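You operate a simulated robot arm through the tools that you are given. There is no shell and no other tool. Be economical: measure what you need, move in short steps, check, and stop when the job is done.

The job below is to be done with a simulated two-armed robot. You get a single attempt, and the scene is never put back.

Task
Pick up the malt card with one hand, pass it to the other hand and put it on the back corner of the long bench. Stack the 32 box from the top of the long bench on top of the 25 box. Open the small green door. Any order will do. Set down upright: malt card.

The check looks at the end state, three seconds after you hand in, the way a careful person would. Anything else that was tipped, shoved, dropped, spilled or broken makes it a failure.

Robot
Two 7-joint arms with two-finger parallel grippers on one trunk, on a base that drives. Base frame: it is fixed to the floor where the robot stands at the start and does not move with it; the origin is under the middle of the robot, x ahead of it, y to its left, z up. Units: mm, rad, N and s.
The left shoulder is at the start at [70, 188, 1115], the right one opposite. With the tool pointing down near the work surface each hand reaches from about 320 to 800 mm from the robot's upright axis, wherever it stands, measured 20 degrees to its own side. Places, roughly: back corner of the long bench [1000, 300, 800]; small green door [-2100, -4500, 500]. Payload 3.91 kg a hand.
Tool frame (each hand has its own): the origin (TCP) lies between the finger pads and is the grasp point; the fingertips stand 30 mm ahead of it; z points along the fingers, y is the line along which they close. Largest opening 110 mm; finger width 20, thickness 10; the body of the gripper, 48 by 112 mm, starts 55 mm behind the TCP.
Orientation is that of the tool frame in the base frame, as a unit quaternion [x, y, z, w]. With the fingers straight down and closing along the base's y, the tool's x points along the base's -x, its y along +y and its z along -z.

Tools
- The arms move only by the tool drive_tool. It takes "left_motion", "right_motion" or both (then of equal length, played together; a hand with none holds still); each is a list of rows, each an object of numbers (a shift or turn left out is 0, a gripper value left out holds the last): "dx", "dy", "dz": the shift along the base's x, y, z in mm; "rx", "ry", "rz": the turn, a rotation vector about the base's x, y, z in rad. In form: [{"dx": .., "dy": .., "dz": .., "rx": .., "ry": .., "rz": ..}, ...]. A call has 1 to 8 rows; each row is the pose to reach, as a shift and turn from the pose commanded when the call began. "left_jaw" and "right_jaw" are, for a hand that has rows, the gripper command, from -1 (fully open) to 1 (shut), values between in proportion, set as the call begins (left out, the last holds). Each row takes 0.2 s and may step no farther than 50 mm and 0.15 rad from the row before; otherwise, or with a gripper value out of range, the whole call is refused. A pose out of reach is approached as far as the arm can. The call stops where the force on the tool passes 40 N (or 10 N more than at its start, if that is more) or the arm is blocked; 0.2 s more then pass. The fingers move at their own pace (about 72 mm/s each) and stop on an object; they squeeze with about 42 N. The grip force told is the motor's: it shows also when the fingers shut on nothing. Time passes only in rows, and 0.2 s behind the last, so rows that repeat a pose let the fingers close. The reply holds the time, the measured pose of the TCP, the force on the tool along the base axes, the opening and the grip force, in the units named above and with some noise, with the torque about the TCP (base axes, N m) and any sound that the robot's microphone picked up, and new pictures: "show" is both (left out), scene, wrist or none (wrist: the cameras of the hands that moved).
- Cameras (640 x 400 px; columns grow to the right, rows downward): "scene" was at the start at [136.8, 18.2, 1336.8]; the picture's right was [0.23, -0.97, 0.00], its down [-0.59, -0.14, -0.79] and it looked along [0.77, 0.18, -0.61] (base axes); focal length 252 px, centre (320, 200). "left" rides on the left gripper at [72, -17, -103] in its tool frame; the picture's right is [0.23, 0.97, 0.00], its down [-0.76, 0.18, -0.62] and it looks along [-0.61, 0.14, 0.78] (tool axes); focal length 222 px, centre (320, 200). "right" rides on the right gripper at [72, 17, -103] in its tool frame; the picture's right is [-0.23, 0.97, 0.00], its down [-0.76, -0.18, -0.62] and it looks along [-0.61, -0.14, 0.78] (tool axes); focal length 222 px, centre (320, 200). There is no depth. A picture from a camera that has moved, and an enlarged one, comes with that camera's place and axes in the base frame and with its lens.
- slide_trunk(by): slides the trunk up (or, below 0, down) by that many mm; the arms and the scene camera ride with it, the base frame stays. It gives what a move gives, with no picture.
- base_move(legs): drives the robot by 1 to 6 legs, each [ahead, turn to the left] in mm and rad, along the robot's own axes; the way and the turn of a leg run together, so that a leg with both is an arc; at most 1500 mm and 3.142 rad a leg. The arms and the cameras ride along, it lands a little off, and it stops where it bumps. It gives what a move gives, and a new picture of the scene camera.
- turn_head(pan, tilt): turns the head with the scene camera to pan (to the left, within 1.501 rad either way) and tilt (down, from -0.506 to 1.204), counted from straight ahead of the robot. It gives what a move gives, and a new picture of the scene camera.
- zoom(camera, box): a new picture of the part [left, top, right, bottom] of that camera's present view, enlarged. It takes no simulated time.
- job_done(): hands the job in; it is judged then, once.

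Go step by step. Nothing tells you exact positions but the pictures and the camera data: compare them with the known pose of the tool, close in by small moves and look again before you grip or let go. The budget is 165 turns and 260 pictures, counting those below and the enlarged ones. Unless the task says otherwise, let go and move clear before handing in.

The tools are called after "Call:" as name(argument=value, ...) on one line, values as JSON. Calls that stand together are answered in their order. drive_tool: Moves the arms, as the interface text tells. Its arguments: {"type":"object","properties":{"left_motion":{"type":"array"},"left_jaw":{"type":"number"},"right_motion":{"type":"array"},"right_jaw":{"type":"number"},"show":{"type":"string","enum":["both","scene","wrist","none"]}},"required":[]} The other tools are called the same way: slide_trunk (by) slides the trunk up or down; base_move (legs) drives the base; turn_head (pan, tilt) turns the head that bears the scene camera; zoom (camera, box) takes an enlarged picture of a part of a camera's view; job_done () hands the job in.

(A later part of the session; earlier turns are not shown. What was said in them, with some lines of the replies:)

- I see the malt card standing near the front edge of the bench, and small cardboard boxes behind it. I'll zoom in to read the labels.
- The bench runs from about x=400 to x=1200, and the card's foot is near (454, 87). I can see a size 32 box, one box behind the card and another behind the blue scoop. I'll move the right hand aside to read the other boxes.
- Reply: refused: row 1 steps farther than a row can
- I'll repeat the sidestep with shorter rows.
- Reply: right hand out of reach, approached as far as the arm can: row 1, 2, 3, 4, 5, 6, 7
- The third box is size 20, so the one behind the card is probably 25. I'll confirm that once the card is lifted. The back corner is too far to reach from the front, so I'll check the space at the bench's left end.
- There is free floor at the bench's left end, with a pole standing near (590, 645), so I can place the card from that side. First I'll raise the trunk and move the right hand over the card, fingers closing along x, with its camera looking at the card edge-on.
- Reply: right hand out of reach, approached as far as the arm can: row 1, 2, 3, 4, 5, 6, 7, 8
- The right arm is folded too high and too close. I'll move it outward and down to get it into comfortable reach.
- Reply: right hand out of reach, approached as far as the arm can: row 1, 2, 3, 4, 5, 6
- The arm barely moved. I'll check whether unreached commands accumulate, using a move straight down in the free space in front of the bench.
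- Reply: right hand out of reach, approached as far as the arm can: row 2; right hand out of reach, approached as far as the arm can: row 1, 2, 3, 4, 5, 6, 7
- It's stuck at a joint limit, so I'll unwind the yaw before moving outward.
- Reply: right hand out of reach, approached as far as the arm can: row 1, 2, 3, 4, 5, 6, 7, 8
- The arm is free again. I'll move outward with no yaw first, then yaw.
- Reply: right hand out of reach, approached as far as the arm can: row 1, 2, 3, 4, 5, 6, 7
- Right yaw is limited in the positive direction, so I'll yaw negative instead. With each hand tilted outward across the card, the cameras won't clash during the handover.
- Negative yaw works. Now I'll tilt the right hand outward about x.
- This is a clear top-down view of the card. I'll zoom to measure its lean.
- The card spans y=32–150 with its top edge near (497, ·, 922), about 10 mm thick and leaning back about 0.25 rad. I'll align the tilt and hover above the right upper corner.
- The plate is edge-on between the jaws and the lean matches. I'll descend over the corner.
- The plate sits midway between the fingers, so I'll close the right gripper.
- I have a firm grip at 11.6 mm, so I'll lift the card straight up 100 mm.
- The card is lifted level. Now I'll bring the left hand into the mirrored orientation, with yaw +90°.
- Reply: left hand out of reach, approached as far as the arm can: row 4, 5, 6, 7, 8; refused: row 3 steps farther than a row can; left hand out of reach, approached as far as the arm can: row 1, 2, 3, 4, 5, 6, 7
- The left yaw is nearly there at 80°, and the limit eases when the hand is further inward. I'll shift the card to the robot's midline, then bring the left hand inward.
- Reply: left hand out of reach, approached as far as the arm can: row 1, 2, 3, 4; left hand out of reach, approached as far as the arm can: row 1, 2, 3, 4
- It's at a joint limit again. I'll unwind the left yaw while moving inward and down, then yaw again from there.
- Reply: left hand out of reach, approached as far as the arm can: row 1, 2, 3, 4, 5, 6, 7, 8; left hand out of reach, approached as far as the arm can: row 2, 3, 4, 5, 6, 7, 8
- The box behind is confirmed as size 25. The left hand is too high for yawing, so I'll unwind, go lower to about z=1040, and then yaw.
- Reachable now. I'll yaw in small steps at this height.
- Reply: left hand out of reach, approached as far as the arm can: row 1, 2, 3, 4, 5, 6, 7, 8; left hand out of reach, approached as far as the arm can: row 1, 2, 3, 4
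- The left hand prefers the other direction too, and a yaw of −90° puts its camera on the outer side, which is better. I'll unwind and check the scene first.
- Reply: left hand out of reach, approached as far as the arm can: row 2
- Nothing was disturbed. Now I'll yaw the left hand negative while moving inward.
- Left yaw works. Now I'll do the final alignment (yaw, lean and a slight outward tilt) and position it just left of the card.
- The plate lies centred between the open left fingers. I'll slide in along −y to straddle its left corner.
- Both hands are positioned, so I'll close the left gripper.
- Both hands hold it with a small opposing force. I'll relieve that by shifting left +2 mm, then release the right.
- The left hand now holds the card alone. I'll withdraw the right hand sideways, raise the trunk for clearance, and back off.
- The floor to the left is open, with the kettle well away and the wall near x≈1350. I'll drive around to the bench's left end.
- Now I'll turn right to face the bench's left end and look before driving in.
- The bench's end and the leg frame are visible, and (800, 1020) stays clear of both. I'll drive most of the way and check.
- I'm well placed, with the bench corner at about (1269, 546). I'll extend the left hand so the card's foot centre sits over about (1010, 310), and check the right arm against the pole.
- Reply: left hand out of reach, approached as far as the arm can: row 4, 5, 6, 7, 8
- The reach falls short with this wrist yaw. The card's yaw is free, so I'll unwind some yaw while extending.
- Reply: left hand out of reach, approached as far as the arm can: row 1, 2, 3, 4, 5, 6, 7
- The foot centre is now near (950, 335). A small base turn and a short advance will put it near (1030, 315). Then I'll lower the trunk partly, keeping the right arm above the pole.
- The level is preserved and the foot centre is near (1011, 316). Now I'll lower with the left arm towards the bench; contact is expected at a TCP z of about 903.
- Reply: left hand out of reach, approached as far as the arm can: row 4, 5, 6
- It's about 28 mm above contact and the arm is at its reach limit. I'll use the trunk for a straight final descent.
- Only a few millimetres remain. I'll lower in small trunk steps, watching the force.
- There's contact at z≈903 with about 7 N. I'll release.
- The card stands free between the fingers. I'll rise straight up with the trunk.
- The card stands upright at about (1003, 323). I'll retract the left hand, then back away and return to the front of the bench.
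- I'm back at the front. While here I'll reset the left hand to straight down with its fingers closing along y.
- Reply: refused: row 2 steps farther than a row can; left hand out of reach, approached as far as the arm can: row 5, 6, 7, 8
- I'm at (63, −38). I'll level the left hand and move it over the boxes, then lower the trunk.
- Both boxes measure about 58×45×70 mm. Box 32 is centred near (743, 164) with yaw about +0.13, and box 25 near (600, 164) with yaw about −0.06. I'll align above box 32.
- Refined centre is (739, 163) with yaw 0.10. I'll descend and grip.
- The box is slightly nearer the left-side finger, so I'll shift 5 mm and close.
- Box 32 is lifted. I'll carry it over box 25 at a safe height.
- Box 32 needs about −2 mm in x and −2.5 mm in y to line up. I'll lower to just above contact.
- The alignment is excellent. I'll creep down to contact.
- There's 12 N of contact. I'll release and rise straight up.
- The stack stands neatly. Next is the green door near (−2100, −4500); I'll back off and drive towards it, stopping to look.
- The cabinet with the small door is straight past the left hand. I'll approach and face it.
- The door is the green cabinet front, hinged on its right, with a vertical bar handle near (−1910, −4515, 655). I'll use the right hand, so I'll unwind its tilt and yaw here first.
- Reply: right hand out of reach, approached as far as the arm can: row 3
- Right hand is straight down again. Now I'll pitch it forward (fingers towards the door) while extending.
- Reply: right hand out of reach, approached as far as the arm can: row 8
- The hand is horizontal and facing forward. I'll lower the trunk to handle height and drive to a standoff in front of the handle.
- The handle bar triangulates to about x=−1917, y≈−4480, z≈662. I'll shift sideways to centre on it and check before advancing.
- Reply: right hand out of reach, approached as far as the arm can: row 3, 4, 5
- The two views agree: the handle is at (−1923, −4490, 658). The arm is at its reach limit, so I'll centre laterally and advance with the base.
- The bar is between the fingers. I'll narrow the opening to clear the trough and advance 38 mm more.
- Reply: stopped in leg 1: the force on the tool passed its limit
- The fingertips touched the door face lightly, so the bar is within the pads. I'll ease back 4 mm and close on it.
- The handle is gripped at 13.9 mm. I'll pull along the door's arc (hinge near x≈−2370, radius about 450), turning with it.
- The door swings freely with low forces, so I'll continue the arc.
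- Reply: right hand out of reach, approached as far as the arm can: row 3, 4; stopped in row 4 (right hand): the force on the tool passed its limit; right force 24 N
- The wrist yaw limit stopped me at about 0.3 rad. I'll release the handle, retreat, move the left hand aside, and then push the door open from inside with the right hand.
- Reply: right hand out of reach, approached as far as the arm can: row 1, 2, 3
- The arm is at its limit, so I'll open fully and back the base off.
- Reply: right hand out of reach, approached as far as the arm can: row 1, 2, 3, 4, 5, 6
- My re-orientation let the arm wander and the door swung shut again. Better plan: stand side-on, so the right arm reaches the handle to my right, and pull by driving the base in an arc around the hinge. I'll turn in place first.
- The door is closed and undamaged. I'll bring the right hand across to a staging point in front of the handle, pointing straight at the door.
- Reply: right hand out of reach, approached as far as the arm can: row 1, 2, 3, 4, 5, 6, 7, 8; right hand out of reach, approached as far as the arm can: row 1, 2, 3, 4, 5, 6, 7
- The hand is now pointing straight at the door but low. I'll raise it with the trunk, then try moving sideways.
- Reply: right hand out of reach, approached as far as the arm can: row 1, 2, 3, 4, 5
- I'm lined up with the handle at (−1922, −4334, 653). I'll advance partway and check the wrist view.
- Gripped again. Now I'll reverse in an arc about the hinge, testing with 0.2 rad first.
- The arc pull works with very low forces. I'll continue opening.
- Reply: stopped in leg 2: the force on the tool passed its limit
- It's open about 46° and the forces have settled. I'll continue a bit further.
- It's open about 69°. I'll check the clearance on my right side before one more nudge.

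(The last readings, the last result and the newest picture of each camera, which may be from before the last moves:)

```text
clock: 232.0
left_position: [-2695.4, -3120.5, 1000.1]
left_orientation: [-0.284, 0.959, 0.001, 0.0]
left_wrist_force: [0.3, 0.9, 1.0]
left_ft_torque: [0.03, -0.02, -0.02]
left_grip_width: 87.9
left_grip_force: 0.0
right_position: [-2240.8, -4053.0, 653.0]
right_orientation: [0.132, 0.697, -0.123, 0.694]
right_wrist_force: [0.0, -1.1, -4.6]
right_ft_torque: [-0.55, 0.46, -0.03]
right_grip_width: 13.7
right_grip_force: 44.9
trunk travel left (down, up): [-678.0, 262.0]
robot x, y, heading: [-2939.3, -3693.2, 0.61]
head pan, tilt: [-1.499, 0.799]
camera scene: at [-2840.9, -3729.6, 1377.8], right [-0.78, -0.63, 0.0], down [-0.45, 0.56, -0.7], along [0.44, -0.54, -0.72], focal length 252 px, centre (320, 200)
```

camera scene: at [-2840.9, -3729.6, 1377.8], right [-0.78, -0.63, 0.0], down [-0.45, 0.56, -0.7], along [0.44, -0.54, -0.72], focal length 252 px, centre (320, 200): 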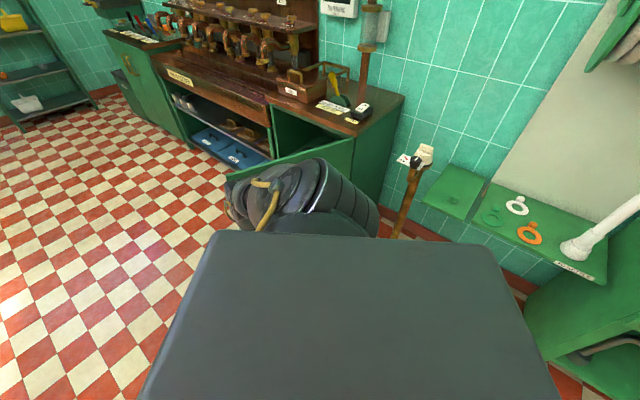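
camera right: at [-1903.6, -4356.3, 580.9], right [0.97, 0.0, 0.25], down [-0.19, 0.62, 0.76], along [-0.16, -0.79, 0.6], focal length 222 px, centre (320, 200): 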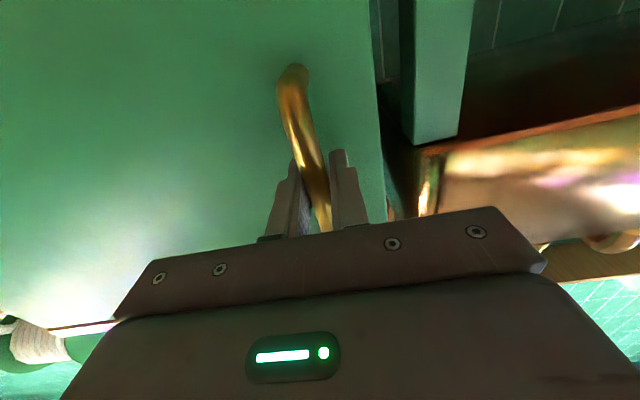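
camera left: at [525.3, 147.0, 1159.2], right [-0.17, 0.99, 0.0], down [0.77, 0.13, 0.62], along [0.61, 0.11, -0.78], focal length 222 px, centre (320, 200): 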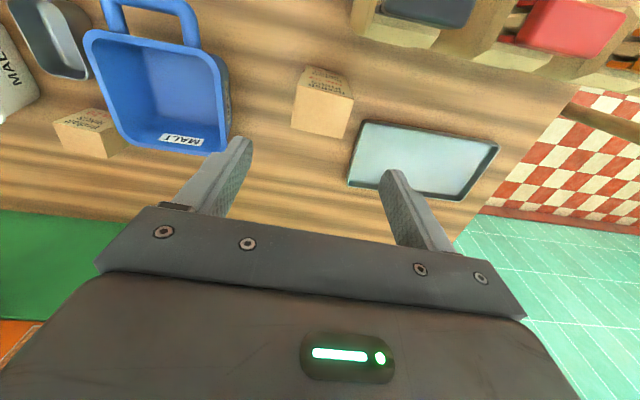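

There's plenty of clearance, so one more 0.2 rad.

Call:
base_move(legs=[[-195, 0.2]])

```text
clock: 233.8
left_position: [-2960.7, -3213.2, 1001.4]
left_orientation: [-0.377, 0.926, -0.001, 0.001]
left_wrist_force: [-0.3, 0.7, 0.5]
left_ft_torque: [0.0, 0.03, 0.03]
left_grip_width: 88.1
left_grip_force: 0.1
right_position: [-2333.5, -4032.0, 651.7]
right_orientation: [0.062, 0.707, -0.05, 0.703]
right_wrist_force: [0.4, 2.9, 1.9]
right_ft_torque: [-0.85, 0.56, -0.02]
right_grip_width: 13.6
right_grip_force: 45.4
trunk travel left (down, up): [-678.0, 262.0]
robot x, y, heading: [-3085.7, -3820.5, 0.815]
head pan, tilt: [-1.499, 0.799]
stopped in leg 1: the force on the tool passed its limit (the readings are from after the stop); the commanded pose is now the measured one
camera scene: at [-2986.5, -3837.5, 1377.9], right [-0.63, -0.77, 0.0], down [-0.56, 0.45, -0.7], along [0.54, -0.44, -0.72], focal length 252 px, centre (320, 200)
```

scene: 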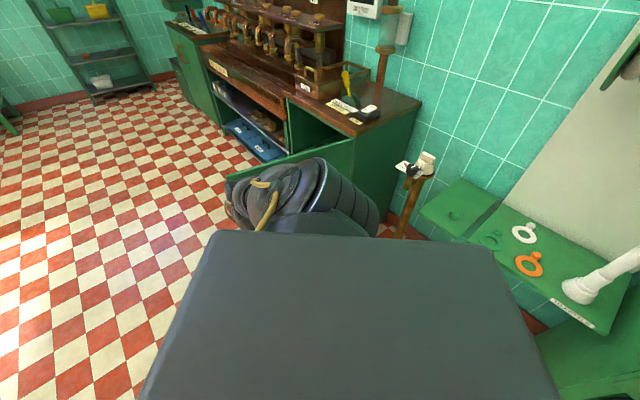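

The door is open about 80°. I'll release the handle and retreat straight back from it.

Call:
drive_tool(right_motion=[{}, {}, {}, {}], right_jaw=-0.5, show="none")

Call:
drive_tool(right_motion=[{"dx": -20}, {"dx": -40}, {"dx": -60}, {"dx": -80}], show="both")

```text
clock: 234.8
left_position: [-2961.6, -3212.5, 1002.1]
left_orientation: [-0.376, 0.926, 0.001, 0.0]
left_wrist_force: [-0.5, -0.2, 0.7]
left_ft_torque: [-0.02, -0.01, -0.01]
left_grip_width: 87.9
left_grip_force: 0.1
right_position: [-2335.2, -4031.3, 652.5]
right_orientation: [0.064, 0.707, -0.05, 0.703]
right_wrist_force: [0.1, 0.2, -0.7]
right_ft_torque: [-0.02, -0.01, -0.02]
right_grip_width: 82.5
right_grip_force: 0.1
trunk travel left (down, up): [-678.0, 262.0]
robot x, y, heading: [-3082.4, -3819.7, 0.816]
head pan, tilt: [-1.499, 0.799]
```

```text
clock: 235.8
left_position: [-2961.7, -3213.7, 1000.4]
left_orientation: [-0.377, 0.926, 0.0, 0.001]
left_wrist_force: [0.2, -0.6, 0.4]
left_ft_torque: [0.02, -0.05, 0.0]
left_grip_width: 88.1
left_grip_force: 0.0
right_position: [-2415.9, -4031.7, 652.0]
right_orientation: [0.064, 0.706, -0.05, 0.703]
right_wrist_force: [1.3, 1.1, 0.1]
right_ft_torque: [0.0, 0.0, -0.02]
right_grip_width: 82.5
right_grip_force: 0.0
trunk travel left (down, up): [-678.0, 262.0]
robot x, y, heading: [-3086.7, -3821.2, 0.815]
head pan, tilt: [-1.499, 0.799]
camera scene: at [-2986.6, -3838.5, 1377.8], right [-0.63, -0.77, 0.0], down [-0.56, 0.45, -0.7], along [0.54, -0.44, -0.72], focal length 252 px, centre (320, 200)
camera right: at [-2516.1, -3996.9, 580.4], right [0.15, 0.96, 0.25], down [-0.64, -0.09, 0.76], along [0.75, -0.28, 0.6], focal length 222 px, centre (320, 200)
```

scene: 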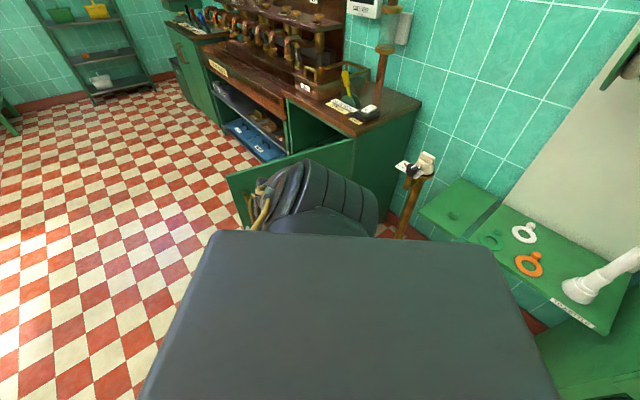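
right: 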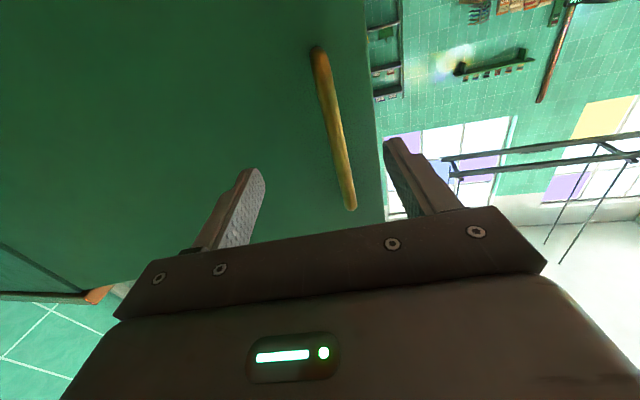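

The door stays open and the hand is free. I'll back off a little and take a final look at the door.

Call:
base_move(legs=[[-120, 0]])

Call:
turn_head(pan=-1.2, tilt=0.5)

```text
clock: 237.0
left_position: [-3044.2, -3301.9, 999.7]
left_orientation: [-0.376, 0.927, 0.0, 0.001]
left_wrist_force: [-0.2, 0.3, 0.1]
left_ft_torque: [0.01, -0.04, 0.02]
left_grip_width: 87.8
left_grip_force: 0.1
right_position: [-2499.2, -4122.0, 650.6]
right_orientation: [0.063, 0.706, -0.05, 0.703]
right_wrist_force: [0.5, -0.6, 0.1]
right_ft_torque: [0.01, 0.01, -0.02]
right_grip_width: 82.4
right_grip_force: 0.1
trunk travel left (down, up): [-678.0, 262.0]
robot x, y, heading: [-3167.6, -3907.4, 0.813]
head pan, tilt: [-1.499, 0.799]
camera scene: at [-3069.8, -3926.5, 1377.8], right [-0.63, -0.77, 0.0], down [-0.55, 0.45, -0.7], along [0.54, -0.44, -0.72], focal length 252 px, centre (320, 200)
```

scene: 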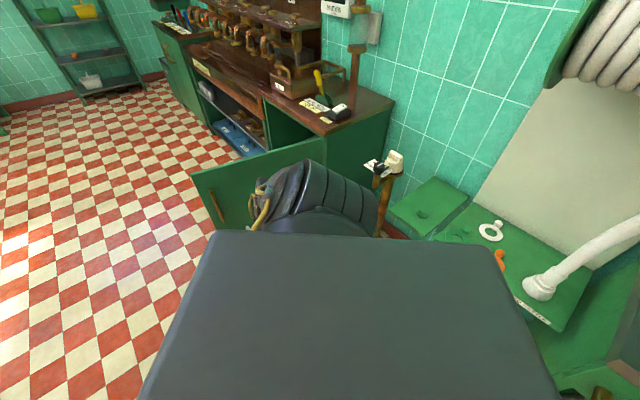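

```text
clock: 237.8
left_position: [-3044.0, -3300.7, 999.2]
left_orientation: [-0.376, 0.927, 0.0, -0.001]
left_wrist_force: [0.3, -0.1, 0.4]
left_ft_torque: [0.01, -0.01, 0.0]
left_grip_width: 88.2
left_grip_force: 0.1
right_position: [-2500.1, -4120.9, 652.6]
right_orientation: [0.064, 0.707, -0.05, 0.703]
right_wrist_force: [-0.4, -0.4, -0.4]
right_ft_torque: [0.02, -0.01, -0.05]
right_grip_width: 82.5
right_grip_force: 0.1
trunk travel left (down, up): [-678.0, 262.0]
robot x, y, heading: [-3169.7, -3908.7, 0.814]
head pan, tilt: [-1.201, 0.499]
camera scene: at [-3047.6, -3909.5, 1403.6], right [-0.38, -0.93, 0.0], down [-0.44, 0.18, -0.88], along [0.81, -0.33, -0.48], focal length 252 px, centre (320, 200)
```

scene: 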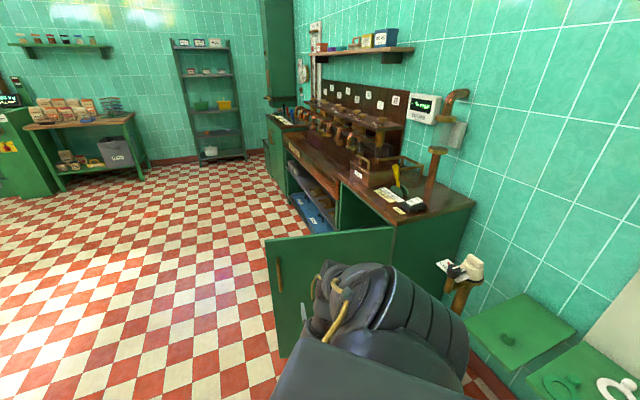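

The door stands wide open, the 32 box sits on the 25 box, and the card is upright on the back corner. Both hands are clear, so I'm handing in.

Call:
job_done()

```text
The job is handed in.
```

The job is handed in, and all three parts looked right when I last checked them:

- **Malt card:** I picked it up with the right hand, passed it to the left, and stood it upright on the back corner of the long bench at about (1003, 323).
- **Boxes:** the 32 box from the bench top is stacked squarely on the 25 box.
- **Green door:** it is open about 80°. It swung shut once during my first try, and I opened it again by pulling the handle in an arc.

I saw nothing else tipped or shoved, and both hands were empty and clear at the end.
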